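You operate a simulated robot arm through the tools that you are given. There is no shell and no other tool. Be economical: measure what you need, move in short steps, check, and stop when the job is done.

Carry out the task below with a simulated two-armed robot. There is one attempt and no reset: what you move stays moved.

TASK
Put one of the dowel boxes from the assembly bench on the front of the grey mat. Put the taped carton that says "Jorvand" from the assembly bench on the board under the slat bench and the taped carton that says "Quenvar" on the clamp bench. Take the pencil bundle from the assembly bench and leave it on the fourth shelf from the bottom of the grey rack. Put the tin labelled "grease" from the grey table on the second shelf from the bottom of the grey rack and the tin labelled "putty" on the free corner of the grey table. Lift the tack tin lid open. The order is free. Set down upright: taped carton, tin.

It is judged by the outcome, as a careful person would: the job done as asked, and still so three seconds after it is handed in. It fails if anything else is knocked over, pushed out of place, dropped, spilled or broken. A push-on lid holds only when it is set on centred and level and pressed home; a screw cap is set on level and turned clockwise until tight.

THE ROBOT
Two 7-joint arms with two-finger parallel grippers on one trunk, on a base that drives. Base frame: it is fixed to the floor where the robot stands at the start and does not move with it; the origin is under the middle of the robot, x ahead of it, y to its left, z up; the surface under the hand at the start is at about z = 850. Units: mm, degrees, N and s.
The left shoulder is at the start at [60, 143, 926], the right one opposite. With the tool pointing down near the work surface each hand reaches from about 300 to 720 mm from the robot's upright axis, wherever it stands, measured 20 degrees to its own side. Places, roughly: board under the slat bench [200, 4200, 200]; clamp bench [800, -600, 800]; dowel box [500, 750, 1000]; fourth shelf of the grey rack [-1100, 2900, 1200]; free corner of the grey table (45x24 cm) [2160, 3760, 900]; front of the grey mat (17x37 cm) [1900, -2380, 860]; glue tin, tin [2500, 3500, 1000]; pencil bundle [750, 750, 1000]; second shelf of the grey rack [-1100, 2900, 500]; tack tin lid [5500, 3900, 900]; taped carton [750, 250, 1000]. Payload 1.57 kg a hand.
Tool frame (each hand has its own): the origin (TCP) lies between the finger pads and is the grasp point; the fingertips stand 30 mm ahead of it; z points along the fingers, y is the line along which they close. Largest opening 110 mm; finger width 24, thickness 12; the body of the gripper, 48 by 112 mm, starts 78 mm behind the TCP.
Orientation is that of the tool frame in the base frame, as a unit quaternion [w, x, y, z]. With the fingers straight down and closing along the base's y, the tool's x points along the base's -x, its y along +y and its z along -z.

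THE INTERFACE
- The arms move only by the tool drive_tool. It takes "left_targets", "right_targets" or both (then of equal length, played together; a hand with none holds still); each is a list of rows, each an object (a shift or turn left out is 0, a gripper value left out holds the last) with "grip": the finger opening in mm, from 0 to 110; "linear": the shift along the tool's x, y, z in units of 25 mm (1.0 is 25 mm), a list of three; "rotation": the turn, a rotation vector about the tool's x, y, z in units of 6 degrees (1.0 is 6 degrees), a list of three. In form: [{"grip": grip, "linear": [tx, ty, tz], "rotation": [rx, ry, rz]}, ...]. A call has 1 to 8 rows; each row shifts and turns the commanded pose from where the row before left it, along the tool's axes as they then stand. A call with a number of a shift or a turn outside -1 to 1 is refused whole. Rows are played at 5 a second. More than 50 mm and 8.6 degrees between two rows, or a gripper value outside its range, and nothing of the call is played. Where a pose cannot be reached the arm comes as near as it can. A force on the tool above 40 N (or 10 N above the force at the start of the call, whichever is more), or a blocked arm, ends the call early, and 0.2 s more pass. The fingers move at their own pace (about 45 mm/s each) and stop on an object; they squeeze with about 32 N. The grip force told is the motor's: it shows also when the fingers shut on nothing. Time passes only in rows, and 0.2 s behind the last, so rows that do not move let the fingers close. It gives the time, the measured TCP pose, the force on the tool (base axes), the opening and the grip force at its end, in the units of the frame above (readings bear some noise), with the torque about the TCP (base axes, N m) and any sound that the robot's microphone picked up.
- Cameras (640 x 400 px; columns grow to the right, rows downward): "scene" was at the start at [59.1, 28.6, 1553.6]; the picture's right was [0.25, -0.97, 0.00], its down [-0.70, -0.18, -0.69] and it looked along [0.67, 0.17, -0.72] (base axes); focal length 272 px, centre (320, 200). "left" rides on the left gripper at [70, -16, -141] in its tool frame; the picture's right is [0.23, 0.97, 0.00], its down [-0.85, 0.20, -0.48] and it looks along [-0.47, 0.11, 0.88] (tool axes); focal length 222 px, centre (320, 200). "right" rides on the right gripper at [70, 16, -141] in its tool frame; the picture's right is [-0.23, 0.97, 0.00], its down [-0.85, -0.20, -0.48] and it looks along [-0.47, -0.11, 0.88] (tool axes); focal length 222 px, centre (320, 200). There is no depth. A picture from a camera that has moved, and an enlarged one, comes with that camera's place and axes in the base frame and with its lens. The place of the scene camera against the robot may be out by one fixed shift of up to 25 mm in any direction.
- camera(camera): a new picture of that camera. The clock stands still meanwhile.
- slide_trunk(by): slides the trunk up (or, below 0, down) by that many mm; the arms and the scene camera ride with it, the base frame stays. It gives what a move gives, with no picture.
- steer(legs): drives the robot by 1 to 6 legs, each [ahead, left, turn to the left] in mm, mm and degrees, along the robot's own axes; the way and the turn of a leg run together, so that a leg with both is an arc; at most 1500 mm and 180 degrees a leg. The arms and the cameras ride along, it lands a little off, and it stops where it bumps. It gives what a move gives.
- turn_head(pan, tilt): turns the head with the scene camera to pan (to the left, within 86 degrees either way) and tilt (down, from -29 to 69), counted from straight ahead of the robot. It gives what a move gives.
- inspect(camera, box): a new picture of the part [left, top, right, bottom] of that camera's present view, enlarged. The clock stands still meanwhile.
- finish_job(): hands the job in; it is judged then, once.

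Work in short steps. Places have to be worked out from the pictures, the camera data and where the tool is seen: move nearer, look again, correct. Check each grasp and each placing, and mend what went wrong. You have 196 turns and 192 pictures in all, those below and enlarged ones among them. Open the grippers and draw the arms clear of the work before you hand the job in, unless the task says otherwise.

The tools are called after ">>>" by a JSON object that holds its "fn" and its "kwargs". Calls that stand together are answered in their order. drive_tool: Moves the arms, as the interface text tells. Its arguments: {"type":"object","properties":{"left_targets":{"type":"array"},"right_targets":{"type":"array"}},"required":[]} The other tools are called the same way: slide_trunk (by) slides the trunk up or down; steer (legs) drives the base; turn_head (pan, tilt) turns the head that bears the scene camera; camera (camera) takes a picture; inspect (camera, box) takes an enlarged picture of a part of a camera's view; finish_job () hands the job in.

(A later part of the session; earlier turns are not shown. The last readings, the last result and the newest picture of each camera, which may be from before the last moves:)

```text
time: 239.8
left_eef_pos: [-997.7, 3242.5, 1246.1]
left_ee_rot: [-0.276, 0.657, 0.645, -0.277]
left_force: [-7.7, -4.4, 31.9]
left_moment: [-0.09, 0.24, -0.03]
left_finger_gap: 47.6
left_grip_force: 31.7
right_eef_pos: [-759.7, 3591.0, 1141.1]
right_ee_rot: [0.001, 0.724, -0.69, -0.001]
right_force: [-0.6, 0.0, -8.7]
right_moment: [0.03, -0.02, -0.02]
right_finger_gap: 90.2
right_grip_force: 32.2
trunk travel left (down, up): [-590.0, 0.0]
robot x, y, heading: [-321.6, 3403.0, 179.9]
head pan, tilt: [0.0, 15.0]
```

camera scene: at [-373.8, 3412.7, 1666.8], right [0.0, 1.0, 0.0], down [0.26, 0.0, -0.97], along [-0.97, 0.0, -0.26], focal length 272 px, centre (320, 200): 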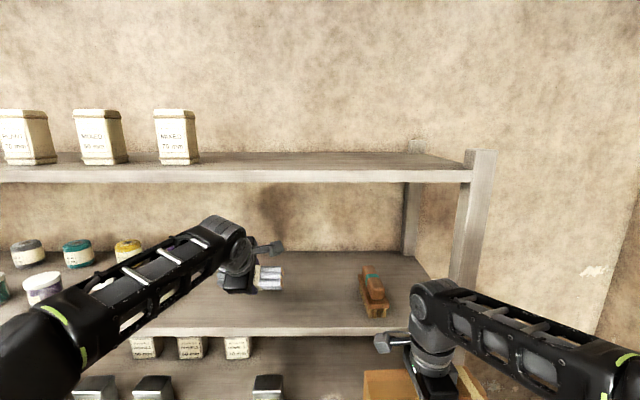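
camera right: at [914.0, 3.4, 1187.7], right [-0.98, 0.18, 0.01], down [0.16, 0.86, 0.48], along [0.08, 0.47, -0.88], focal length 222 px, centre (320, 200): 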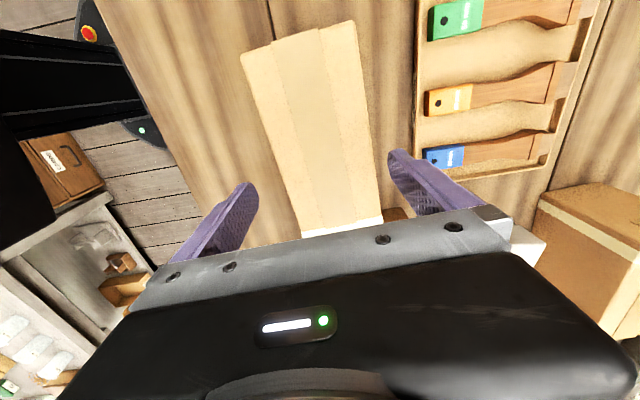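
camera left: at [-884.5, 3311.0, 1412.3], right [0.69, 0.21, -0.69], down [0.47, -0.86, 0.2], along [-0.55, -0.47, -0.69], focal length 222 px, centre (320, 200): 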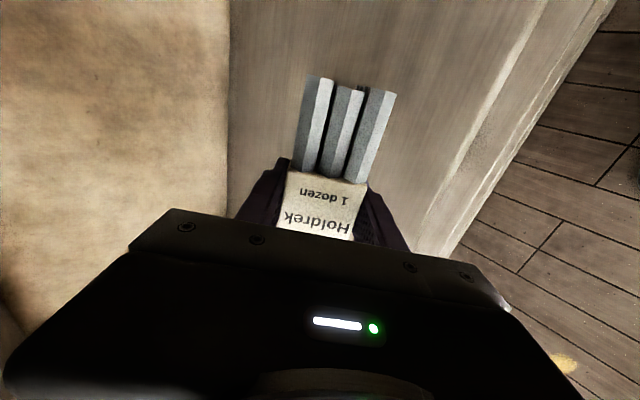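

Contact with 32 N. I rise slightly and tilt the hand 15° back toward vertical so the bundle lies flatter, then lower again.

>>> {"fn": "drive_tool", "kwargs": {"left_targets": [{"linear": [0, -0.3, -0.3]}, {"rotation": [-0.9, 0, 0]}, {"rotation": [-0.9, 0, 0]}, {"rotation": [-0.9, 0, 0]}, {"linear": [0, 0.1, 0.18]}, {"linear": [0, 0.08, 0.14]}, {"linear": [0, 0, 0]}]}}

>>> {"fn": "camera", "kwargs": {"camera": "left"}}

>>> {"fn": "inspect", "kwargs": {"camera": "scene", "box": [180, 180, 420, 350]}}

```text
time: 241.4
left_eef_pos: [-996.9, 3242.4, 1244.4]
left_ee_rot: [-0.176, 0.69, 0.678, -0.18]
left_force: [-3.7, -1.4, 19.9]
left_moment: [1.1, 0.07, 0.19]
left_finger_gap: 47.7
left_grip_force: 31.8
right_eef_pos: [-760.5, 3591.7, 1141.5]
right_ee_rot: [0.001, 0.725, -0.689, -0.001]
right_force: [-0.4, 0.5, -8.6]
right_moment: [0.03, 0.0, 0.0]
right_finger_gap: 89.9
right_grip_force: 32.0
trunk travel left (down, up): [-590.0, 0.0]
robot x, y, heading: [-321.1, 3405.0, 179.6]
head pan, tilt: [0.0, 15.0]
```

```text
121 pictures are left
camera left: at [-941.9, 3311.3, 1373.7], right [0.85, 0.21, -0.48], down [0.4, -0.86, 0.33], along [-0.34, -0.47, -0.82], focal length 222 px, centre (320, 200)
```

left: 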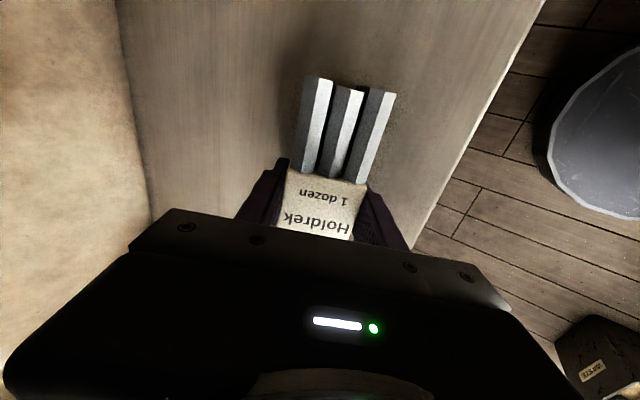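

```text
2.35 times, centred on (300, 265) of scene
camera zoom: at [-372.8, 3413.0, 1667.1], right [0.0, 1.0, 0.0], down [0.26, 0.0, -0.97], along [-0.97, 0.0, -0.26], focal length 641 px, centre (367, 47)
```

zoom: 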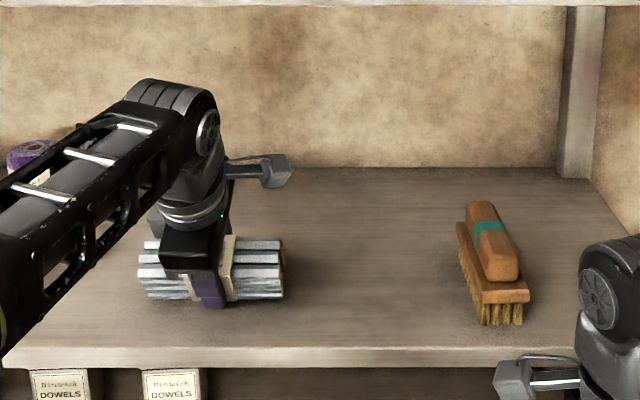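

Flatter now (29°). One more 11° reduction, then lower and release gently.

>>> {"fn": "drive_tool", "kwargs": {"left_targets": [{"linear": [0, -0.15, -0.25]}, {"rotation": [-0.9, 0, 0]}, {"rotation": [-0.9, 0, 0]}, {"linear": [0, 0.05, 0.16]}, {"linear": [0, 0.05, 0.12]}, {"linear": [0, 0, 0]}]}}

```text
time: 242.9
left_eef_pos: [-998.2, 3239.8, 1241.4]
left_ee_rot: [-0.135, 0.697, 0.691, -0.136]
left_force: [5.3, 1.8, 8.6]
left_moment: [-0.47, -0.37, 0.12]
left_finger_gap: 47.8
left_grip_force: 31.7
left hand out of reach, approached as far as the arm can: row 3
right_eef_pos: [-760.2, 3590.7, 1139.7]
right_ee_rot: [0.001, 0.724, -0.69, -0.001]
right_force: [-0.7, 0.5, -8.3]
right_moment: [-0.04, 0.02, 0.05]
right_finger_gap: 89.9
right_grip_force: 31.6
trunk travel left (down, up): [-590.0, 0.0]
robot x, y, heading: [-324.2, 3401.8, 179.9]
head pan, tilt: [0.0, 15.0]
stopped in row 6 (left hand): the force on the tool passed its limit at 40 N (the readings are from after the stop); the commanded pose is now the measured one
```

Contact confirmed. Open slowly to 75 and retreat along the tool axis.

>>> {"fn": "drive_tool", "kwargs": {"left_targets": [{"grip": 52}, {"grip": 56}, {"grip": 62}, {"grip": 72}, {"grip": 80}, {"grip": 80}]}}

>>> {"fn": "camera", "kwargs": {"camera": "left"}}

```text
time: 244.3
left_eef_pos: [-1000.1, 3240.1, 1242.0]
left_ee_rot: [-0.138, 0.696, 0.691, -0.139]
left_force: [-17.6, 0.6, 30.6]
left_moment: [0.08, -0.05, -0.04]
left_finger_gap: 56.6
left_grip_force: 0.1
right_eef_pos: [-760.6, 3592.7, 1140.7]
right_ee_rot: [0.0, 0.724, -0.689, 0.0]
right_force: [0.0, 0.1, -8.5]
right_moment: [0.03, -0.01, -0.03]
right_finger_gap: 89.9
right_grip_force: 32.1
trunk travel left (down, up): [-590.0, 0.0]
robot x, y, heading: [-322.4, 3404.8, 179.6]
head pan, tilt: [0.0, 15.0]
```

```text
119 pictures are left
camera left: at [-961.9, 3309.2, 1378.2], right [0.9, 0.22, -0.37], down [0.36, -0.86, 0.37], along [-0.24, -0.47, -0.85], focal length 222 px, centre (320, 200)
```

left: 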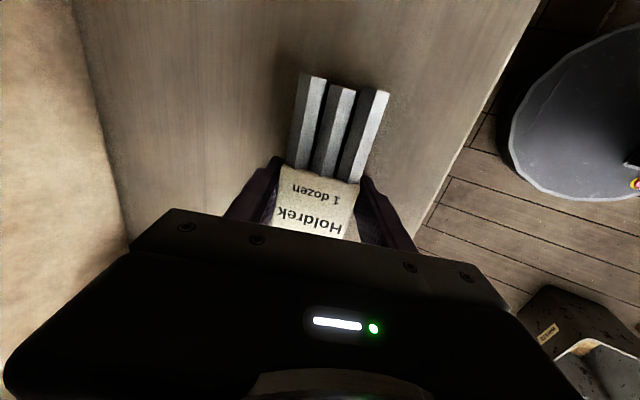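

The lower finger presses the shelf while opening; I rise gradually along the tool while opening.

>>> {"fn": "drive_tool", "kwargs": {"left_targets": [{"linear": [0, 0, -0.2], "grip": 80}, {"linear": [0, 0, -0.2]}, {"linear": [0, 0, -0.2]}, {"grip": 80}]}}

>>> {"fn": "camera", "kwargs": {"camera": "left"}}

```text
time: 245.3
left_eef_pos: [-992.8, 3239.3, 1251.7]
left_ee_rot: [-0.132, 0.697, 0.692, -0.135]
left_force: [-0.9, 0.2, 0.4]
left_moment: [-0.01, 0.0, -0.01]
left_finger_gap: 80.7
left_grip_force: 0.3
right_eef_pos: [-760.9, 3590.7, 1140.1]
right_ee_rot: [0.001, 0.724, -0.69, -0.001]
right_force: [-0.3, 0.1, -9.4]
right_moment: [0.0, 0.0, 0.0]
right_finger_gap: 89.6
right_grip_force: 31.4
trunk travel left (down, up): [-590.0, 0.0]
robot x, y, heading: [-319.0, 3404.0, 180.1]
head pan, tilt: [0.0, 15.0]
```

```text
118 pictures are left
camera left: at [-955.5, 3308.8, 1387.4], right [0.91, 0.22, -0.36], down [0.36, -0.86, 0.37], along [-0.23, -0.47, -0.85], focal length 222 px, centre (320, 200)
```

left: 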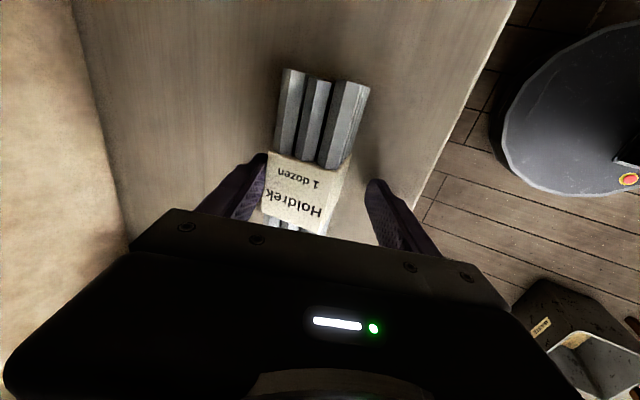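

The bundle lies flat on the shelf. Withdraw up a little, then back.

>>> {"fn": "drive_tool", "kwargs": {"left_targets": [{"linear": [0, 0, -0.8], "grip": 80}, {"linear": [0, 0, -0.8]}, {"linear": [0, 0.93, -0.37]}, {"linear": [0, 0.93, -0.37]}, {"linear": [0, 0.93, -0.37]}, {"linear": [0, 0.93, -0.37]}, {"linear": [0, 0.93, -0.37]}, {"linear": [0, 0.93, -0.37]}]}}

>>> {"fn": "steer", "kwargs": {"legs": [[-220, 0, 0]]}}

>>> {"fn": "camera", "kwargs": {"camera": "scene"}}

```text
time: 247.1
left_eef_pos: [-838.6, 3239.4, 1259.0]
left_ee_rot: [-0.134, 0.697, 0.692, -0.135]
left_force: [0.4, -0.6, -0.1]
left_moment: [0.0, 0.03, -0.03]
left_finger_gap: 80.1
left_grip_force: 0.0
left hand out of reach, approached as far as the arm can: row 1, 2
right_eef_pos: [-761.0, 3591.1, 1140.7]
right_ee_rot: [0.001, 0.724, -0.69, -0.002]
right_force: [0.8, -0.3, -8.9]
right_moment: [0.0, -0.01, -0.01]
right_finger_gap: 90.0
right_grip_force: 31.9
trunk travel left (down, up): [-590.0, 0.0]
robot x, y, heading: [-321.8, 3400.5, 180.0]
head pan, tilt: [0.0, 15.0]
```

```text
time: 248.8
left_eef_pos: [-621.8, 3240.4, 1259.7]
left_ee_rot: [-0.135, 0.699, 0.689, -0.134]
left_force: [0.3, 0.4, -0.3]
left_moment: [0.0, -0.01, 0.06]
left_finger_gap: 80.1
left_grip_force: 0.0
right_eef_pos: [-540.8, 3593.2, 1141.6]
right_ee_rot: [0.002, 0.722, -0.692, -0.001]
right_force: [0.5, 0.4, -9.0]
right_moment: [0.02, 0.04, -0.05]
right_finger_gap: 90.0
right_grip_force: 32.2
trunk travel left (down, up): [-590.0, 0.0]
robot x, y, heading: [-101.0, 3399.4, 179.8]
head pan, tilt: [0.0, 15.0]
```

```text
117 pictures are left
camera scene: at [-154.6, 3411.9, 1666.9], right [0.01, 1.0, 0.0], down [0.26, 0.0, -0.97], along [-0.97, 0.01, -0.26], focal length 272 px, centre (320, 200)
```

scene: 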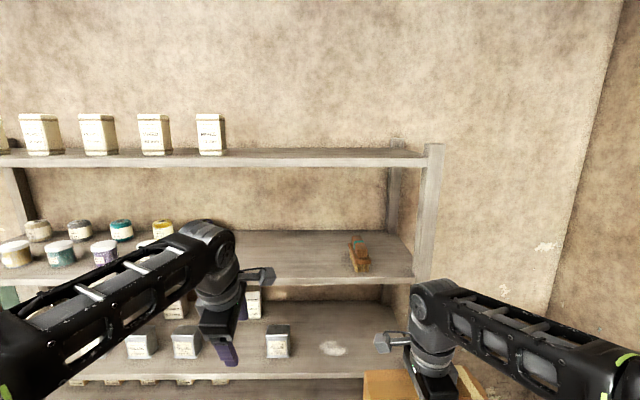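

The rise was refused, so the bundle might have been dragged. I check where it is.

>>> {"fn": "camera", "kwargs": {"camera": "left"}}

>>> {"fn": "steer", "kwargs": {"legs": [[0, -280, 0]]}}

>>> {"fn": "turn_head", "kwargs": {"pan": 15, "tilt": 25}}

>>> {"fn": "camera", "kwargs": {"camera": "scene"}}

```text
116 pictures are left
camera left: at [-583.9, 3309.2, 1395.7], right [0.91, 0.21, -0.36], down [0.35, -0.86, 0.37], along [-0.23, -0.47, -0.85], focal length 222 px, centre (320, 200)
```

left: 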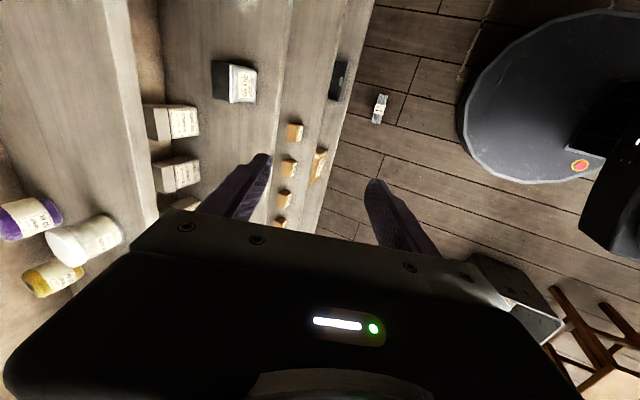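

```text
time: 250.4
left_eef_pos: [-620.5, 3432.9, 1259.3]
left_ee_rot: [-0.134, 0.7, 0.688, -0.134]
left_force: [-0.2, -0.5, 0.7]
left_moment: [0.0, -0.01, 0.0]
left_finger_gap: 79.8
left_grip_force: 0.0
right_eef_pos: [-539.5, 3784.1, 1139.9]
right_ee_rot: [0.0, 0.721, -0.693, -0.001]
right_force: [0.3, -1.3, -8.7]
right_moment: [-0.01, 0.01, 0.01]
right_finger_gap: 89.8
right_grip_force: 31.9
trunk travel left (down, up): [-590.0, 0.0]
robot x, y, heading: [-101.1, 3590.6, 179.4]
head pan, tilt: [0.0, 15.0]
stopped in leg 1: the robot was blocked; the commanded pose is now the measured one
```

```text
time: 251.1
left_eef_pos: [-619.4, 3432.4, 1258.9]
left_ee_rot: [-0.133, 0.701, 0.688, -0.135]
left_force: [-0.1, 0.0, 0.1]
left_moment: [-0.04, 0.01, -0.02]
left_finger_gap: 79.9
left_grip_force: 0.1
right_eef_pos: [-539.8, 3785.3, 1139.3]
right_ee_rot: [0.0, 0.721, -0.693, -0.001]
right_force: [0.0, 0.9, -9.5]
right_moment: [0.0, -0.02, 0.02]
right_finger_gap: 89.8
right_grip_force: 32.7
trunk travel left (down, up): [-590.0, 0.0]
robot x, y, heading: [-103.0, 3588.7, 179.4]
head pan, tilt: [15.0, 25.0]
```

```text
115 pictures are left
camera scene: at [-149.5, 3578.0, 1650.6], right [-0.25, 0.97, 0.0], down [0.41, 0.1, -0.91], along [-0.88, -0.23, -0.42], focal length 272 px, centre (320, 200)
```

scene: 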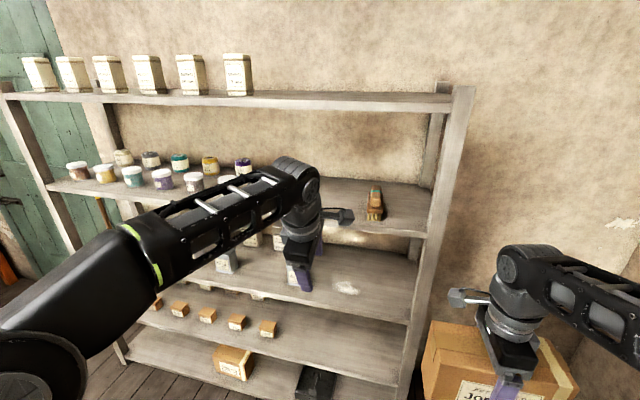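

The bundle was dragged off and lies on the floor at ≈(−745, 3238); I'll recover it after freeing the right hand. Slat bench is next to me: I step away, turn to face it and look.

>>> {"fn": "steer", "kwargs": {"legs": [[0, 200, 0], [0, 0, -89.5], [0, -110, 0]]}}

>>> {"fn": "turn_head", "kwargs": {"pan": -10, "tilt": 45}}

>>> {"fn": "camera", "kwargs": {"camera": "scene"}}

```text
time: 257.4
left_eef_pos: [-146.0, 3912.0, 1260.1]
left_ee_rot: [-0.19, 0.982, -0.015, 0.001]
left_force: [0.8, 0.5, -0.6]
left_moment: [-0.02, 0.05, 0.03]
left_finger_gap: 80.1
left_grip_force: 0.1
right_eef_pos: [205.2, 3826.9, 1139.7]
right_ee_rot: [0.001, -0.012, 1.0, 0.001]
right_force: [0.2, -1.0, -9.8]
right_moment: [0.03, 0.08, 0.01]
right_finger_gap: 90.0
right_grip_force: 31.7
trunk travel left (down, up): [-590.0, 0.0]
robot x, y, heading: [4.3, 3389.6, 88.7]
head pan, tilt: [15.0, 25.0]
```

```text
time: 258.2
left_eef_pos: [-146.8, 3912.5, 1260.3]
left_ee_rot: [-0.19, 0.982, -0.015, 0.002]
left_force: [0.5, 0.1, -0.3]
left_moment: [-0.05, 0.03, -0.02]
left_finger_gap: 79.9
left_grip_force: 0.1
right_eef_pos: [203.2, 3827.7, 1138.4]
right_ee_rot: [0.0, -0.013, 1.0, 0.001]
right_force: [0.6, -0.4, -9.0]
right_moment: [0.01, 0.05, 0.0]
right_finger_gap: 89.8
right_grip_force: 31.7
trunk travel left (down, up): [-590.0, 0.0]
robot x, y, heading: [4.2, 3392.5, 88.9]
head pan, tilt: [-10.0, 45.0]
```

```text
114 pictures are left
camera scene: at [32.4, 3449.5, 1620.1], right [0.98, -0.2, 0.0], down [-0.14, -0.69, -0.71], along [0.14, 0.69, -0.71], focal length 272 px, centre (320, 200)
```

scene: 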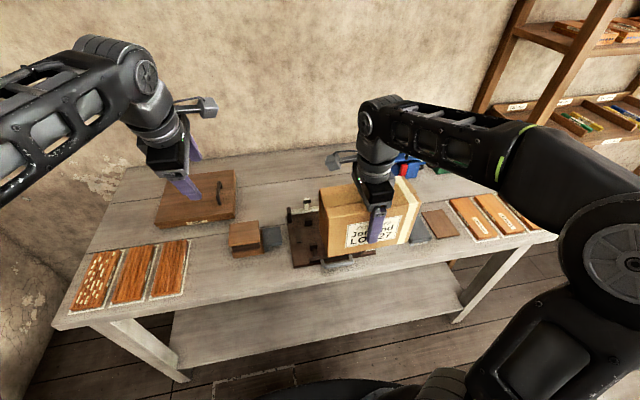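

Before lowering I bring the left hand upright and swing it out to the side and back, so only the right arm goes under the bench.

>>> {"fn": "drive_tool", "kwargs": {"left_targets": [{"rotation": [-0.46, 0, 0], "linear": [-0.8, 0.7, 0]}, {"rotation": [-0.46, 0, 0], "linear": [-0.8, 0.7, 0]}, {"rotation": [-0.46, 0, 0], "linear": [-0.8, 0.7, 0]}, {"rotation": [-0.46, 0, 0], "linear": [-0.8, 0.7, 0]}, {"rotation": [-0.46, 0, 0], "linear": [-0.8, 0.7, 0]}, {"rotation": [-0.46, 0, 0], "linear": [-0.8, 0.7, 0]}, {"rotation": [-0.46, 0, 0], "linear": [-0.8, 0.7, 0]}, {"rotation": [-0.46, 0, 0], "linear": [-0.8, 0.7, 0]}]}}

>>> {"fn": "drive_tool", "kwargs": {"left_targets": [{"linear": [-0.6, 0.9, 0.4]}, {"linear": [-0.6, 0.9, 0.4]}, {"linear": [-0.6, 0.9, 0.4]}, {"linear": [-0.6, 0.9, 0.4]}, {"linear": [-0.6, 0.9, 0.4]}, {"linear": [-0.6, 0.9, 0.4]}, {"linear": [-0.6, 0.9, 0.4]}, {"linear": [-0.6, 0.9, 0.4]}]}}

>>> {"fn": "steer", "kwargs": {"legs": [[-200, 0, 1]]}}

```text
time: 260.1
left_eef_pos: [-303.3, 3809.3, 1189.5]
left_ee_rot: [-0.023, 1.0, -0.014, 0.005]
left_force: [-0.6, -0.1, -0.1]
left_moment: [-0.02, -0.03, -0.04]
left_finger_gap: 79.9
left_grip_force: 0.1
left hand out of reach, approached as far as the arm can: row 4, 5, 6, 7, 8
right_eef_pos: [203.9, 3826.7, 1139.9]
right_ee_rot: [0.001, -0.012, 1.0, 0.001]
right_force: [0.0, -0.1, -8.1]
right_moment: [0.0, -0.01, -0.01]
right_finger_gap: 89.8
right_grip_force: 32.7
trunk travel left (down, up): [-590.0, 0.0]
robot x, y, heading: [7.7, 3390.3, 88.7]
head pan, tilt: [-10.0, 45.0]
```

```text
time: 261.9
left_eef_pos: [-428.8, 3639.0, 1100.5]
left_ee_rot: [-0.022, 1.0, -0.012, 0.004]
left_force: [-0.8, 0.4, 0.0]
left_moment: [0.01, -0.04, 0.01]
left_finger_gap: 79.6
left_grip_force: 0.0
right_eef_pos: [204.8, 3826.8, 1140.6]
right_ee_rot: [0.0, -0.013, 1.0, 0.001]
right_force: [-0.8, -0.1, -8.3]
right_moment: [0.02, 0.0, 0.01]
right_finger_gap: 89.9
right_grip_force: 32.1
trunk travel left (down, up): [-590.0, 0.0]
robot x, y, heading: [7.8, 3389.4, 88.7]
head pan, tilt: [-10.0, 45.0]
```

```text
time: 263.4
left_eef_pos: [-435.6, 3432.2, 1101.4]
left_ee_rot: [-0.023, 1.0, -0.002, 0.005]
left_force: [0.2, -0.2, 0.1]
left_moment: [0.05, -0.02, 0.01]
left_finger_gap: 79.9
left_grip_force: 0.0
right_eef_pos: [194.2, 3629.5, 1140.9]
right_ee_rot: [0.001, -0.021, 1.0, 0.002]
right_force: [0.5, -0.9, -7.9]
right_moment: [0.04, 0.01, 0.03]
right_finger_gap: 90.0
right_grip_force: 31.9
trunk travel left (down, up): [-590.0, 0.0]
robot x, y, heading: [6.4, 3194.5, 89.6]
head pan, tilt: [-10.0, 45.0]
```

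Pull the left hand a little further back and lower the trunk fully.

>>> {"fn": "drive_tool", "kwargs": {"left_targets": [{"linear": [0, 0.9, 0]}, {"linear": [0, 0.9, 0]}, {"linear": [0, 0.9, 0]}]}}

>>> {"fn": "slide_trunk", "kwargs": {"by": -590}}

>>> {"fn": "turn_head", "kwargs": {"pan": -15, "tilt": 20}}

>>> {"fn": "camera", "kwargs": {"camera": "scene"}}

```text
time: 264.2
left_eef_pos: [-434.4, 3364.8, 1097.8]
left_ee_rot: [-0.022, 1.0, -0.004, 0.005]
left_force: [-1.0, -0.2, 0.5]
left_moment: [0.02, 0.01, 0.01]
left_finger_gap: 80.1
left_grip_force: 0.2
right_eef_pos: [194.4, 3629.8, 1140.3]
right_ee_rot: [0.001, -0.021, 1.0, 0.001]
right_force: [-0.4, -0.9, -8.7]
right_moment: [0.01, 0.01, 0.0]
right_finger_gap: 89.9
right_grip_force: 31.9
trunk travel left (down, up): [-590.0, 0.0]
robot x, y, heading: [1.7, 3192.2, 89.7]
head pan, tilt: [-10.0, 45.0]
```

```text
refused: -590 is not a number from -400 to 400
```

```text
time: 265.1
left_eef_pos: [-434.4, 3365.5, 1099.5]
left_ee_rot: [-0.023, 1.0, -0.004, 0.005]
left_force: [-0.4, 0.0, -0.1]
left_moment: [-0.01, -0.03, 0.02]
left_finger_gap: 80.0
left_grip_force: 0.0
right_eef_pos: [192.6, 3631.8, 1140.6]
right_ee_rot: [0.001, -0.021, 1.0, 0.0]
right_force: [0.7, -0.2, -8.3]
right_moment: [0.03, -0.01, -0.03]
right_finger_gap: 89.9
right_grip_force: 31.8
trunk travel left (down, up): [-590.0, 0.0]
robot x, y, heading: [5.6, 3189.7, 89.7]
head pan, tilt: [-15.0, 20.0]
```

```text
113 pictures are left
camera scene: at [38.7, 3260.3, 1658.6], right [0.96, -0.26, 0.0], down [-0.09, -0.33, -0.94], along [0.25, 0.91, -0.34], focal length 272 px, centre (320, 200)
```

scene: 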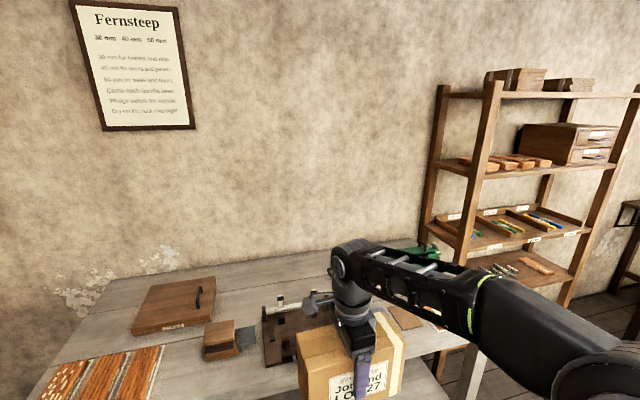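

Lower in two strokes.

>>> {"fn": "slide_trunk", "kwargs": {"by": -400}}

>>> {"fn": "slide_trunk", "kwargs": {"by": -190}}

>>> {"fn": "camera", "kwargs": {"camera": "scene"}}

```text
time: 269.0
left_eef_pos: [-435.2, 3364.3, 698.3]
left_ee_rot: [-0.023, 1.0, -0.004, 0.005]
left_force: [0.0, 0.0, 0.2]
left_moment: [-0.01, 0.03, 0.01]
left_finger_gap: 79.9
left_grip_force: 0.1
right_eef_pos: [194.5, 3630.6, 740.1]
right_ee_rot: [0.001, -0.02, 1.0, 0.001]
right_force: [0.8, -0.3, -8.9]
right_moment: [0.03, -0.01, 0.01]
right_finger_gap: 89.9
right_grip_force: 32.0
trunk travel left (down, up): [-190.0, 400.0]
robot x, y, heading: [4.5, 3192.0, 89.3]
head pan, tilt: [-15.0, 20.0]
```

```text
time: 271.0
left_eef_pos: [-434.8, 3365.4, 509.2]
left_ee_rot: [-0.023, 1.0, -0.004, 0.005]
left_force: [0.7, -0.2, -0.4]
left_moment: [0.01, 0.03, 0.03]
left_finger_gap: 79.9
left_grip_force: 0.0
right_eef_pos: [195.3, 3631.0, 550.1]
right_ee_rot: [0.001, -0.021, 1.0, 0.001]
right_force: [1.1, -0.5, -9.0]
right_moment: [-0.01, -0.03, 0.04]
right_finger_gap: 90.2
right_grip_force: 32.3
trunk travel left (down, up): [0.0, 590.0]
robot x, y, heading: [1.5, 3191.0, 89.6]
head pan, tilt: [-15.0, 20.0]
```

```text
112 pictures are left
camera scene: at [38.6, 3260.0, 1068.7], right [0.96, -0.26, 0.0], down [-0.09, -0.33, -0.94], along [0.25, 0.91, -0.34], focal length 272 px, centre (320, 200)
```

scene: 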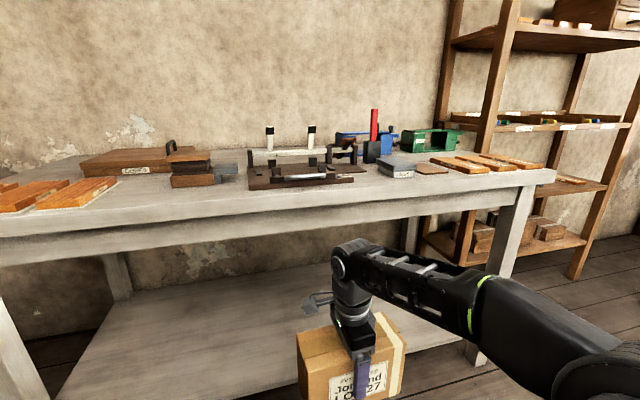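

Apron underside ≈800, board below is clear. Lower the right arm 200 mm.

>>> {"fn": "drive_tool", "kwargs": {"right_targets": [{"linear": [0, 0, 1]}, {"linear": [0, 0, 1]}, {"linear": [0, 0, 1]}, {"linear": [0, 0, 1]}, {"linear": [0, 0, 1]}, {"linear": [0, 0, 1]}, {"linear": [0, 0, 1]}, {"linear": [0, 0, 0.8]}]}}

>>> {"fn": "turn_head", "kwargs": {"pan": -15, "tilt": 40}}

>>> {"fn": "camera", "kwargs": {"camera": "scene"}}

>>> {"fn": "camera", "kwargs": {"camera": "right"}}

```text
time: 272.8
left_eef_pos: [-434.5, 3364.8, 508.9]
left_ee_rot: [-0.023, 1.0, -0.004, 0.005]
left_force: [0.4, 1.1, 1.1]
left_moment: [-0.01, -0.01, 0.03]
left_finger_gap: 80.0
left_grip_force: 0.0
right_eef_pos: [194.6, 3631.4, 355.0]
right_ee_rot: [0.0, -0.022, 1.0, 0.0]
right_force: [0.2, -0.5, -8.9]
right_moment: [0.02, 0.0, 0.02]
right_finger_gap: 89.9
right_grip_force: 32.4
trunk travel left (down, up): [0.0, 590.0]
robot x, y, heading: [0.5, 3191.2, 89.5]
head pan, tilt: [-15.0, 20.0]
```

```text
time: 273.7
left_eef_pos: [-434.8, 3365.5, 507.8]
left_ee_rot: [-0.022, 1.0, -0.003, 0.006]
left_force: [-0.2, -0.3, 0.5]
left_moment: [0.02, 0.01, 0.0]
left_finger_gap: 80.0
left_grip_force: 0.0
right_eef_pos: [195.3, 3632.3, 354.0]
right_ee_rot: [0.002, -0.021, 1.0, 0.001]
right_force: [-0.5, -1.0, -7.8]
right_moment: [-0.01, -0.01, -0.02]
right_finger_gap: 89.7
right_grip_force: 31.9
trunk travel left (down, up): [0.0, 590.0]
robot x, y, heading: [1.8, 3190.8, 89.8]
head pan, tilt: [-15.0, 40.0]
```

```text
111 pictures are left
camera scene: at [36.4, 3252.2, 1037.3], right [0.96, -0.26, 0.0], down [-0.17, -0.62, -0.77], along [0.2, 0.74, -0.64], focal length 272 px, centre (320, 200)
```

scene: 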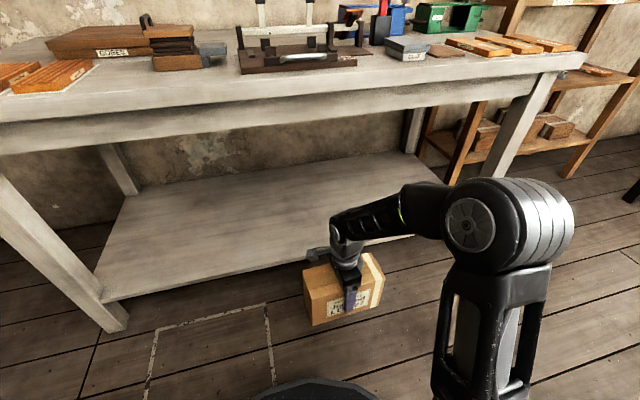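

```text
110 pictures are left
camera right: at [123.8, 3644.2, 495.7], right [0.19, 0.98, 0.0], down [0.86, -0.16, 0.48], along [0.47, -0.09, -0.88], focal length 222 px, centre (320, 200)
```

right: 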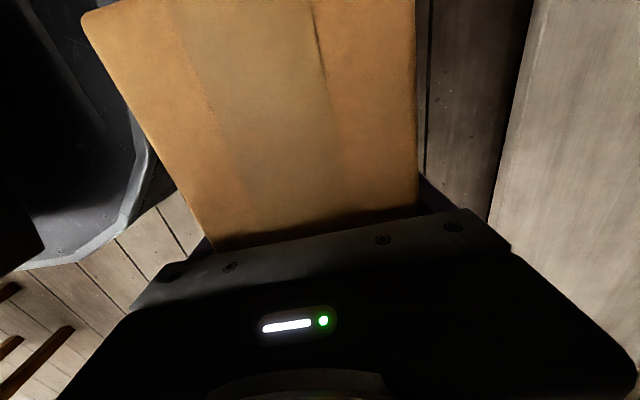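

Board top ≈ 205–212. Lower another 20 mm and drive forward in two steps, watching.

>>> {"fn": "drive_tool", "kwargs": {"right_targets": [{"linear": [0, 0, 0.8]}, {"linear": [0, 0, 0]}]}}

>>> {"fn": "steer", "kwargs": {"legs": [[230, 0, 0]]}}

>>> {"fn": "camera", "kwargs": {"camera": "scene"}}

>>> {"fn": "camera", "kwargs": {"camera": "right"}}

```text
time: 274.3
left_eef_pos: [-434.9, 3365.0, 509.1]
left_ee_rot: [-0.023, 1.0, -0.003, 0.005]
left_force: [-0.9, -0.2, -0.3]
left_moment: [0.0, 0.0, -0.04]
left_finger_gap: 80.2
left_grip_force: 0.1
right_eef_pos: [195.2, 3630.9, 335.7]
right_ee_rot: [0.001, -0.021, 1.0, 0.001]
right_force: [-0.3, 0.5, -9.1]
right_moment: [0.01, -0.01, 0.0]
right_finger_gap: 90.0
right_grip_force: 31.9
trunk travel left (down, up): [0.0, 590.0]
robot x, y, heading: [2.6, 3189.3, 89.8]
head pan, tilt: [-15.0, 40.0]
```

```text
time: 276.0
left_eef_pos: [-432.4, 3596.7, 509.3]
left_ee_rot: [-0.023, 1.0, -0.005, 0.004]
left_force: [0.1, -1.0, 0.4]
left_moment: [-0.01, -0.03, 0.0]
left_finger_gap: 80.1
left_grip_force: 0.1
right_eef_pos: [197.3, 3861.5, 335.5]
right_ee_rot: [0.001, -0.021, 1.0, 0.0]
right_force: [-0.1, 0.2, -9.4]
right_moment: [0.01, 0.02, -0.03]
right_finger_gap: 90.1
right_grip_force: 31.8
trunk travel left (down, up): [0.0, 590.0]
robot x, y, heading: [6.4, 3425.1, 89.8]
head pan, tilt: [-15.0, 40.0]
```

```text
109 pictures are left
camera scene: at [38.2, 3483.1, 1037.3], right [0.96, -0.27, 0.0], down [-0.17, -0.62, -0.77], along [0.2, 0.74, -0.64], focal length 272 px, centre (320, 200)
```

scene: 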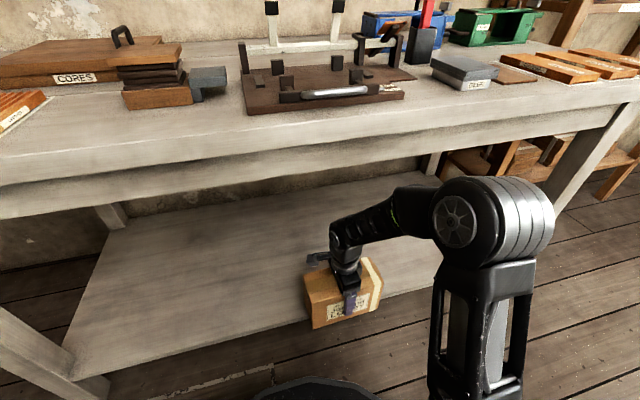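

```text
108 pictures are left
camera right: at [126.5, 3874.5, 476.2], right [0.19, 0.98, 0.0], down [0.86, -0.17, 0.48], along [0.47, -0.09, -0.88], focal length 222 px, centre (320, 200)
```

right: 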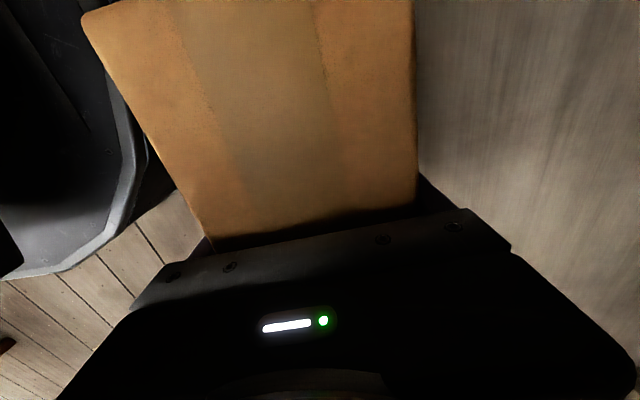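

Board front edge ≈ 3866. Forward 90 more so the carton is well inside.

>>> {"fn": "steer", "kwargs": {"legs": [[88, 0, 0]]}}

>>> {"fn": "camera", "kwargs": {"camera": "scene"}}

```text
time: 277.1
left_eef_pos: [-431.1, 3684.3, 509.4]
left_ee_rot: [-0.022, 1.0, -0.006, 0.005]
left_force: [0.2, 0.2, 0.1]
left_moment: [0.02, 0.02, 0.0]
left_finger_gap: 79.9
left_grip_force: 0.1
right_eef_pos: [199.1, 3947.5, 335.8]
right_ee_rot: [0.001, -0.02, 1.0, 0.0]
right_force: [0.8, 0.9, -9.0]
right_moment: [0.0, 0.01, -0.02]
right_finger_gap: 90.2
right_grip_force: 32.0
trunk travel left (down, up): [0.0, 590.0]
robot x, y, heading: [6.2, 3508.1, 89.3]
head pan, tilt: [-15.0, 40.0]
```

```text
107 pictures are left
camera scene: at [39.1, 3569.4, 1037.3], right [0.96, -0.27, 0.0], down [-0.17, -0.62, -0.77], along [0.21, 0.74, -0.64], focal length 272 px, centre (320, 200)
```

scene: 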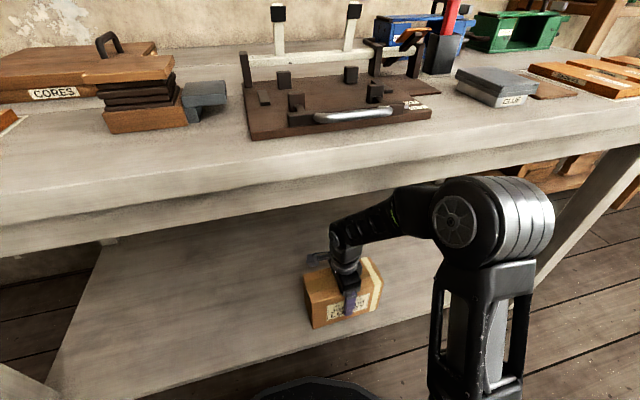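

Well over the board. Lower until contact.

>>> {"fn": "drive_tool", "kwargs": {"right_targets": [{"linear": [0, 0, 0.8]}, {"linear": [0, 0, 0.5]}, {"linear": [0, 0, 0.3]}, {"linear": [0, 0, 0.2]}, {"linear": [0, 0, 0.15]}, {"linear": [0, 0, 0.15]}, {"linear": [0, 0, 0.15]}, {"linear": [0, 0, 0]}]}}

```text
time: 278.9
left_eef_pos: [-430.4, 3684.2, 508.6]
left_ee_rot: [-0.023, 1.0, -0.006, 0.006]
left_force: [-0.2, 0.0, -0.4]
left_moment: [0.0, -0.01, -0.02]
left_finger_gap: 80.0
left_grip_force: 0.1
right_eef_pos: [198.1, 3947.4, 278.7]
right_ee_rot: [0.001, -0.019, 1.0, 0.0]
right_force: [0.1, -0.7, -9.0]
right_moment: [0.0, -0.04, -0.01]
right_finger_gap: 89.5
right_grip_force: 32.3
trunk travel left (down, up): [0.0, 590.0]
robot x, y, heading: [5.4, 3509.4, 89.4]
head pan, tilt: [-15.0, 40.0]
```

>>> {"fn": "drive_tool", "kwargs": {"right_targets": [{"linear": [0, 0, 0.15]}, {"linear": [0, 0, 0.15]}, {"linear": [0, 0, 0.15]}, {"linear": [0, 0, 0.15]}, {"linear": [0, 0, 0.15]}, {"linear": [0, 0, 0.15]}, {"linear": [0, 0, 0.15]}]}}

```text
time: 280.2
left_eef_pos: [-431.8, 3684.1, 509.7]
left_ee_rot: [-0.023, 1.0, -0.005, 0.006]
left_force: [0.0, 0.1, -0.1]
left_moment: [0.06, 0.02, -0.01]
left_finger_gap: 79.9
left_grip_force: 0.0
right_eef_pos: [198.4, 3947.5, 263.0]
right_ee_rot: [0.001, -0.019, 1.0, 0.002]
right_force: [1.2, -3.6, 27.2]
right_moment: [-1.82, -0.87, 0.02]
right_finger_gap: 89.8
right_grip_force: 32.3
trunk travel left (down, up): [0.0, 590.0]
robot x, y, heading: [1.7, 3505.8, 89.5]
head pan, tilt: [-15.0, 40.0]
stopped in row 6 (right hand): the force on the tool passed its limit at 47 N (the readings are from after the stop); the commanded pose is now the measured one
```

Board contact at z 191. Release, rise 115 mm, and check.

>>> {"fn": "drive_tool", "kwargs": {"right_targets": [{"grip": 100, "linear": [0, 0, -0.04]}, {"grip": 110}, {"grip": 110}, {"grip": 110}]}}

>>> {"fn": "drive_tool", "kwargs": {"right_targets": [{"linear": [0, 0, -0.6]}, {"linear": [0, 0, -0.8]}, {"linear": [0, 0, -0.8]}, {"linear": [0, 0, -0.8]}, {"linear": [0, 0, -0.8]}, {"linear": [0, 0, -0.8]}, {"linear": [0, 0, -0.4]}]}}

>>> {"fn": "camera", "kwargs": {"camera": "right"}}

>>> {"fn": "steer", "kwargs": {"legs": [[-350, 0, 0]]}}

>>> {"fn": "camera", "kwargs": {"camera": "scene"}}

```text
time: 281.2
left_eef_pos: [-431.7, 3683.3, 508.7]
left_ee_rot: [-0.023, 1.0, -0.005, 0.005]
left_force: [-0.4, -0.8, 0.5]
left_moment: [-0.02, 0.04, 0.03]
left_finger_gap: 80.0
left_grip_force: 0.0
right_eef_pos: [198.5, 3947.4, 262.0]
right_ee_rot: [0.0, -0.02, 1.0, 0.002]
right_force: [0.4, 2.4, 22.0]
right_moment: [-1.22, 0.12, 0.04]
right_finger_gap: 109.8
right_grip_force: 0.0
trunk travel left (down, up): [0.0, 590.0]
robot x, y, heading: [2.3, 3507.5, 89.2]
head pan, tilt: [-15.0, 40.0]
```

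```text
time: 282.8
left_eef_pos: [-431.1, 3684.4, 507.0]
left_ee_rot: [-0.022, 1.0, -0.005, 0.005]
left_force: [0.2, 0.2, -0.6]
left_moment: [-0.04, -0.02, 0.03]
left_finger_gap: 79.9
left_grip_force: 0.1
right_eef_pos: [198.3, 3945.6, 384.2]
right_ee_rot: [0.001, -0.02, 1.0, -0.001]
right_force: [0.8, 0.1, -0.4]
right_moment: [0.01, 0.0, -0.02]
right_finger_gap: 110.3
right_grip_force: 0.0
trunk travel left (down, up): [0.0, 590.0]
robot x, y, heading: [2.1, 3509.4, 89.4]
head pan, tilt: [-15.0, 40.0]
```

```text
106 pictures are left
camera right: at [128.0, 3959.1, 525.0], right [0.19, 0.98, 0.0], down [0.86, -0.16, 0.48], along [0.47, -0.09, -0.88], focal length 222 px, centre (320, 200)
```

right: 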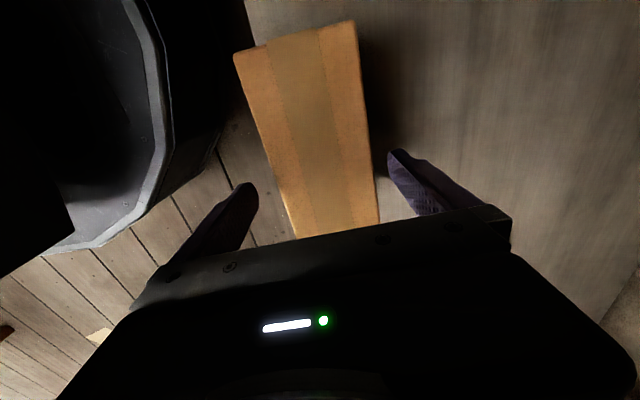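

```text
time: 285.1
left_eef_pos: [-435.4, 3334.3, 508.3]
left_ee_rot: [-0.023, 1.0, -0.003, 0.005]
left_force: [-0.5, 0.2, 0.6]
left_moment: [-0.05, -0.01, 0.0]
left_finger_gap: 80.1
left_grip_force: 0.0
right_eef_pos: [193.9, 3599.4, 386.4]
right_ee_rot: [0.001, -0.021, 1.0, 0.001]
right_force: [-0.2, 0.5, -0.1]
right_moment: [0.03, -0.01, 0.02]
right_finger_gap: 109.8
right_grip_force: 0.1
trunk travel left (down, up): [0.0, 590.0]
robot x, y, heading: [0.2, 3157.2, 89.6]
head pan, tilt: [-15.0, 40.0]
```

```text
105 pictures are left
camera scene: at [35.8, 3221.2, 1037.3], right [0.96, -0.27, 0.0], down [-0.17, -0.62, -0.77], along [0.2, 0.74, -0.64], focal length 272 px, centre (320, 200)
```

scene: 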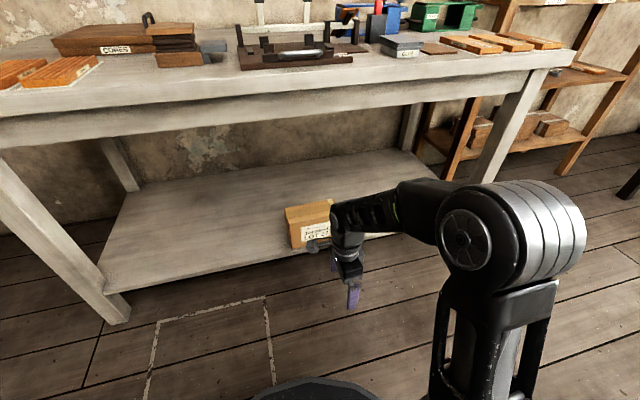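

The carton looks close to the board's front edge; I zoom.

>>> {"fn": "inspect", "kwargs": {"camera": "scene", "box": [230, 170, 400, 280]}}

```text
3.64 times, centred on (315, 225) of scene
camera zoom: at [35.8, 3221.2, 1037.3], right [0.96, -0.27, 0.0], down [-0.17, -0.62, -0.77], along [0.2, 0.74, -0.64], focal length 990 px, centre (338, 109)
```

zoom: 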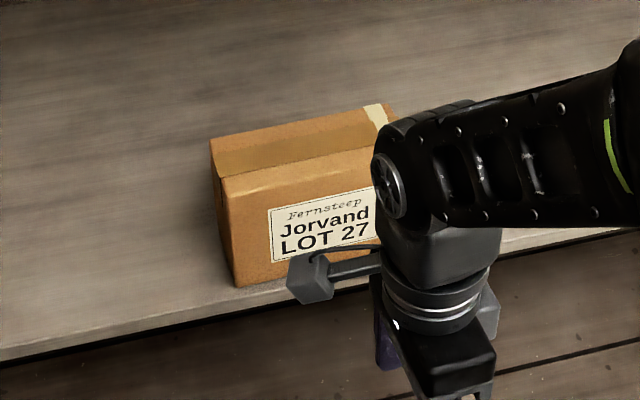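

Jorvand stands fully on the board, label outward. Now recover the bundle: turn to face the rack at low trunk and look.

>>> {"fn": "steer", "kwargs": {"legs": [[0, 0, 90.4], [100, -190, 0]]}}

>>> {"fn": "turn_head", "kwargs": {"pan": 15, "tilt": 45}}

>>> {"fn": "camera", "kwargs": {"camera": "scene"}}

```text
time: 290.6
left_eef_pos: [-271.6, 2916.1, 509.5]
left_ee_rot: [-0.019, 0.71, 0.703, -0.012]
left_force: [0.0, -0.6, -0.1]
left_moment: [-0.04, 0.01, 0.01]
left_finger_gap: 79.9
left_grip_force: 0.0
right_eef_pos: [-535.5, 3545.3, 386.5]
right_ee_rot: [0.0, 0.721, -0.693, -0.002]
right_force: [0.2, -0.6, -0.2]
right_moment: [0.02, 0.01, -0.04]
right_finger_gap: 110.1
right_grip_force: 0.1
trunk travel left (down, up): [0.0, 590.0]
robot x, y, heading: [-96.7, 3351.9, 179.8]
head pan, tilt: [-15.0, 40.0]
```

```text
time: 291.5
left_eef_pos: [-271.4, 2914.8, 508.1]
left_ee_rot: [-0.02, 0.71, 0.704, -0.012]
left_force: [-0.4, -0.1, 0.5]
left_moment: [0.01, 0.02, 0.03]
left_finger_gap: 80.3
left_grip_force: 0.0
right_eef_pos: [-536.1, 3546.3, 386.9]
right_ee_rot: [-0.001, 0.722, -0.692, -0.001]
right_force: [-0.1, 0.3, 0.1]
right_moment: [-0.01, 0.01, 0.0]
right_finger_gap: 110.0
right_grip_force: 0.0
trunk travel left (down, up): [0.0, 590.0]
robot x, y, heading: [-96.5, 3353.9, 179.6]
head pan, tilt: [15.0, 45.0]
```

```text
103 pictures are left
camera scene: at [-134.3, 3340.8, 1030.1], right [-0.25, 0.97, 0.0], down [0.68, 0.18, -0.71], along [-0.68, -0.18, -0.71], focal length 272 px, centre (320, 200)
```

scene: 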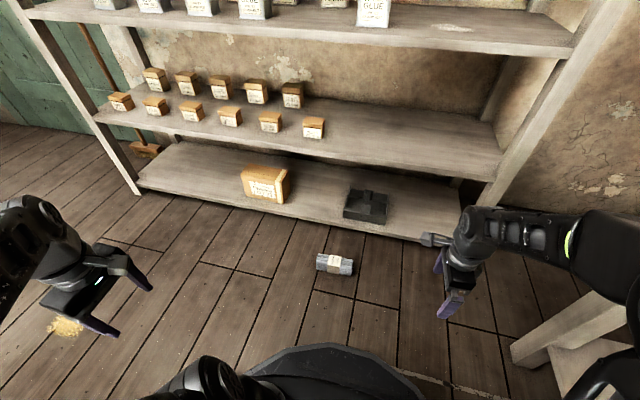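

Bundle lies along y at ≈(−743, 3243). I drive up and bring the left hand over it.

>>> {"fn": "steer", "kwargs": {"legs": [[205, -45, 0]]}}

>>> {"fn": "drive_tool", "kwargs": {"left_targets": [{"linear": [0.95, -0.85, 0.9], "grip": 110}, {"linear": [0.95, -0.85, 0.9]}, {"linear": [0.95, -0.85, 0.9]}, {"linear": [0.95, -0.85, 0.9]}, {"linear": [0.95, -0.85, 0.9]}, {"linear": [0.95, -0.85, 0.9]}, {"linear": [0.95, -0.85, 0.9]}, {"linear": [0.95, -0.85, 0.9]}]}}

>>> {"fn": "drive_tool", "kwargs": {"left_targets": [{"linear": [0.9, -0.9, 0.9]}, {"linear": [0.9, -0.9, 0.9]}, {"linear": [0.9, -0.9, 0.9]}, {"linear": [0, -0.9, 0.9]}, {"linear": [0, 0, 0]}]}}

>>> {"fn": "camera", "kwargs": {"camera": "left"}}

```text
time: 293.2
left_eef_pos: [-474.3, 2963.7, 510.4]
left_ee_rot: [-0.02, 0.711, 0.703, -0.012]
left_force: [0.1, -1.2, -0.2]
left_moment: [-0.03, -0.03, 0.04]
left_finger_gap: 80.3
left_grip_force: 0.1
right_eef_pos: [-737.7, 3592.3, 387.4]
right_ee_rot: [0.0, 0.722, -0.692, -0.002]
right_force: [0.8, -0.1, -0.3]
right_moment: [-0.02, 0.02, 0.0]
right_finger_gap: 109.8
right_grip_force: 0.1
trunk travel left (down, up): [0.0, 590.0]
robot x, y, heading: [-298.7, 3397.4, 179.2]
head pan, tilt: [15.0, 45.0]
```

```text
time: 295.0
left_eef_pos: [-650.6, 3156.0, 339.7]
left_ee_rot: [-0.02, 0.71, 0.704, -0.012]
left_force: [-1.0, -0.4, 0.0]
left_moment: [0.0, 0.0, 0.02]
left_finger_gap: 110.2
left_grip_force: 0.0
right_eef_pos: [-736.7, 3593.2, 386.1]
right_ee_rot: [0.001, 0.722, -0.692, -0.001]
right_force: [0.3, 0.0, 0.6]
right_moment: [0.01, 0.02, 0.0]
right_finger_gap: 110.1
right_grip_force: 0.0
trunk travel left (down, up): [0.0, 590.0]
robot x, y, heading: [-301.6, 3403.1, 179.4]
head pan, tilt: [15.0, 45.0]
```

```text
time: 296.2
left_eef_pos: [-745.5, 3226.7, 252.7]
left_ee_rot: [-0.019, 0.711, 0.703, -0.011]
left_force: [0.0, 0.0, 0.1]
left_moment: [-0.05, 0.02, 0.01]
left_finger_gap: 110.2
left_grip_force: 0.0
right_eef_pos: [-737.5, 3591.9, 386.0]
right_ee_rot: [0.001, 0.721, -0.693, -0.001]
right_force: [0.0, 0.4, -0.3]
right_moment: [0.05, -0.03, -0.01]
right_finger_gap: 110.2
right_grip_force: 0.0
trunk travel left (down, up): [0.0, 590.0]
robot x, y, heading: [-299.7, 3396.2, 179.4]
head pan, tilt: [15.0, 45.0]
```

```text
102 pictures are left
camera left: at [-754.4, 3293.4, 394.7], right [0.98, 0.22, -0.04], down [0.21, -0.86, 0.46], along [0.06, -0.46, -0.89], focal length 222 px, centre (320, 200)
```

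left: 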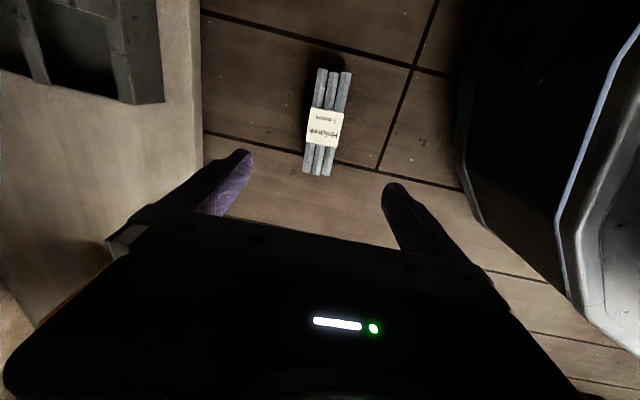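

Align yaw/tilt with the bundle and descend to z≈42.

>>> {"fn": "drive_tool", "kwargs": {"left_targets": [{"linear": [0.3, -0.18, 0], "rotation": [-0.4, 0, -0.65]}, {"linear": [0, 0, 1]}, {"linear": [0, 0, 1]}, {"linear": [0, 0, 1]}, {"linear": [0, 0, 1]}, {"linear": [0, 0, 1]}, {"linear": [0, 0, 1]}]}}

>>> {"fn": "camera", "kwargs": {"camera": "left"}}

```text
time: 297.8
left_eef_pos: [-749.1, 3236.9, 103.1]
left_ee_rot: [-0.005, 0.687, 0.727, 0.002]
left_force: [-0.1, -0.6, 0.0]
left_moment: [-0.01, 0.01, 0.02]
left_finger_gap: 110.2
left_grip_force: 0.2
right_eef_pos: [-736.9, 3591.7, 386.2]
right_ee_rot: [0.0, 0.72, -0.694, -0.001]
right_force: [0.0, -1.2, -0.5]
right_moment: [-0.03, -0.01, 0.0]
right_finger_gap: 110.2
right_grip_force: 0.0
trunk travel left (down, up): [0.0, 590.0]
robot x, y, heading: [-296.3, 3396.8, 179.6]
head pan, tilt: [15.0, 45.0]
```

```text
101 pictures are left
camera left: at [-769.5, 3301.8, 244.8], right [0.96, 0.28, 0.0], down [0.25, -0.85, 0.47], along [0.13, -0.45, -0.88], focal length 222 px, centre (320, 200)
```

left: 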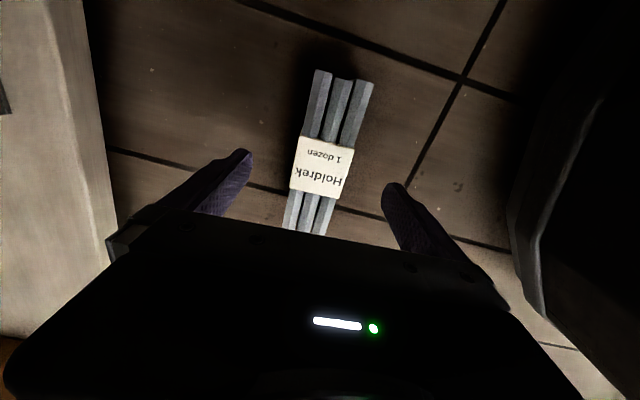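

Centred. Descend 60 mm, close, and lift.

>>> {"fn": "drive_tool", "kwargs": {"left_targets": [{"linear": [0, 0, 0.9]}, {"linear": [0, 0, 0.9]}, {"linear": [0, 0, 0.6]}, {"grip": 20}, {"grip": 20}, {"grip": 20}, {"grip": 20}, {"grip": 20}]}}

>>> {"fn": "drive_tool", "kwargs": {"left_targets": [{"linear": [0, 0, -0.8]}, {"linear": [0, 0, -1]}, {"linear": [0, 0, -1]}, {"linear": [0, 0, -1]}, {"linear": [0, 0, -1]}, {"linear": [0, 0, -1]}, {"linear": [0, 0, -1]}, {"linear": [0, 0, -1]}]}}

>>> {"fn": "camera", "kwargs": {"camera": "left"}}

```text
time: 299.6
left_eef_pos: [-746.9, 3235.2, 43.2]
left_ee_rot: [-0.005, 0.686, 0.727, 0.004]
left_force: [0.1, -1.2, 0.7]
left_moment: [0.0, -0.08, -0.08]
left_finger_gap: 47.7
left_grip_force: 26.2
right_eef_pos: [-737.5, 3592.1, 386.6]
right_ee_rot: [0.0, 0.721, -0.693, -0.001]
right_force: [0.2, -0.1, 0.7]
right_moment: [-0.03, -0.01, -0.01]
right_finger_gap: 109.9
right_grip_force: 0.1
trunk travel left (down, up): [0.0, 590.0]
robot x, y, heading: [-300.5, 3398.9, 179.6]
head pan, tilt: [15.0, 45.0]
```

```text
time: 301.4
left_eef_pos: [-747.8, 3233.4, 238.9]
left_ee_rot: [-0.005, 0.687, 0.727, 0.004]
left_force: [0.1, 0.4, -2.1]
left_moment: [0.03, -0.02, -0.01]
left_finger_gap: 47.6
left_grip_force: 32.3
right_eef_pos: [-737.0, 3592.8, 387.2]
right_ee_rot: [0.0, 0.721, -0.693, -0.001]
right_force: [0.1, -0.7, -0.1]
right_moment: [0.01, 0.0, 0.01]
right_finger_gap: 109.9
right_grip_force: 0.1
trunk travel left (down, up): [0.0, 590.0]
robot x, y, heading: [-297.2, 3401.4, 179.7]
head pan, tilt: [15.0, 45.0]
```

```text
100 pictures are left
camera left: at [-768.0, 3299.6, 380.1], right [0.96, 0.28, 0.0], down [0.25, -0.85, 0.47], along [0.13, -0.45, -0.88], focal length 222 px, centre (320, 200)
```

left: 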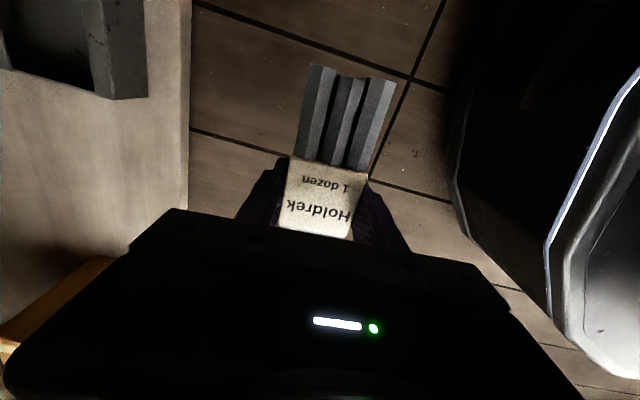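

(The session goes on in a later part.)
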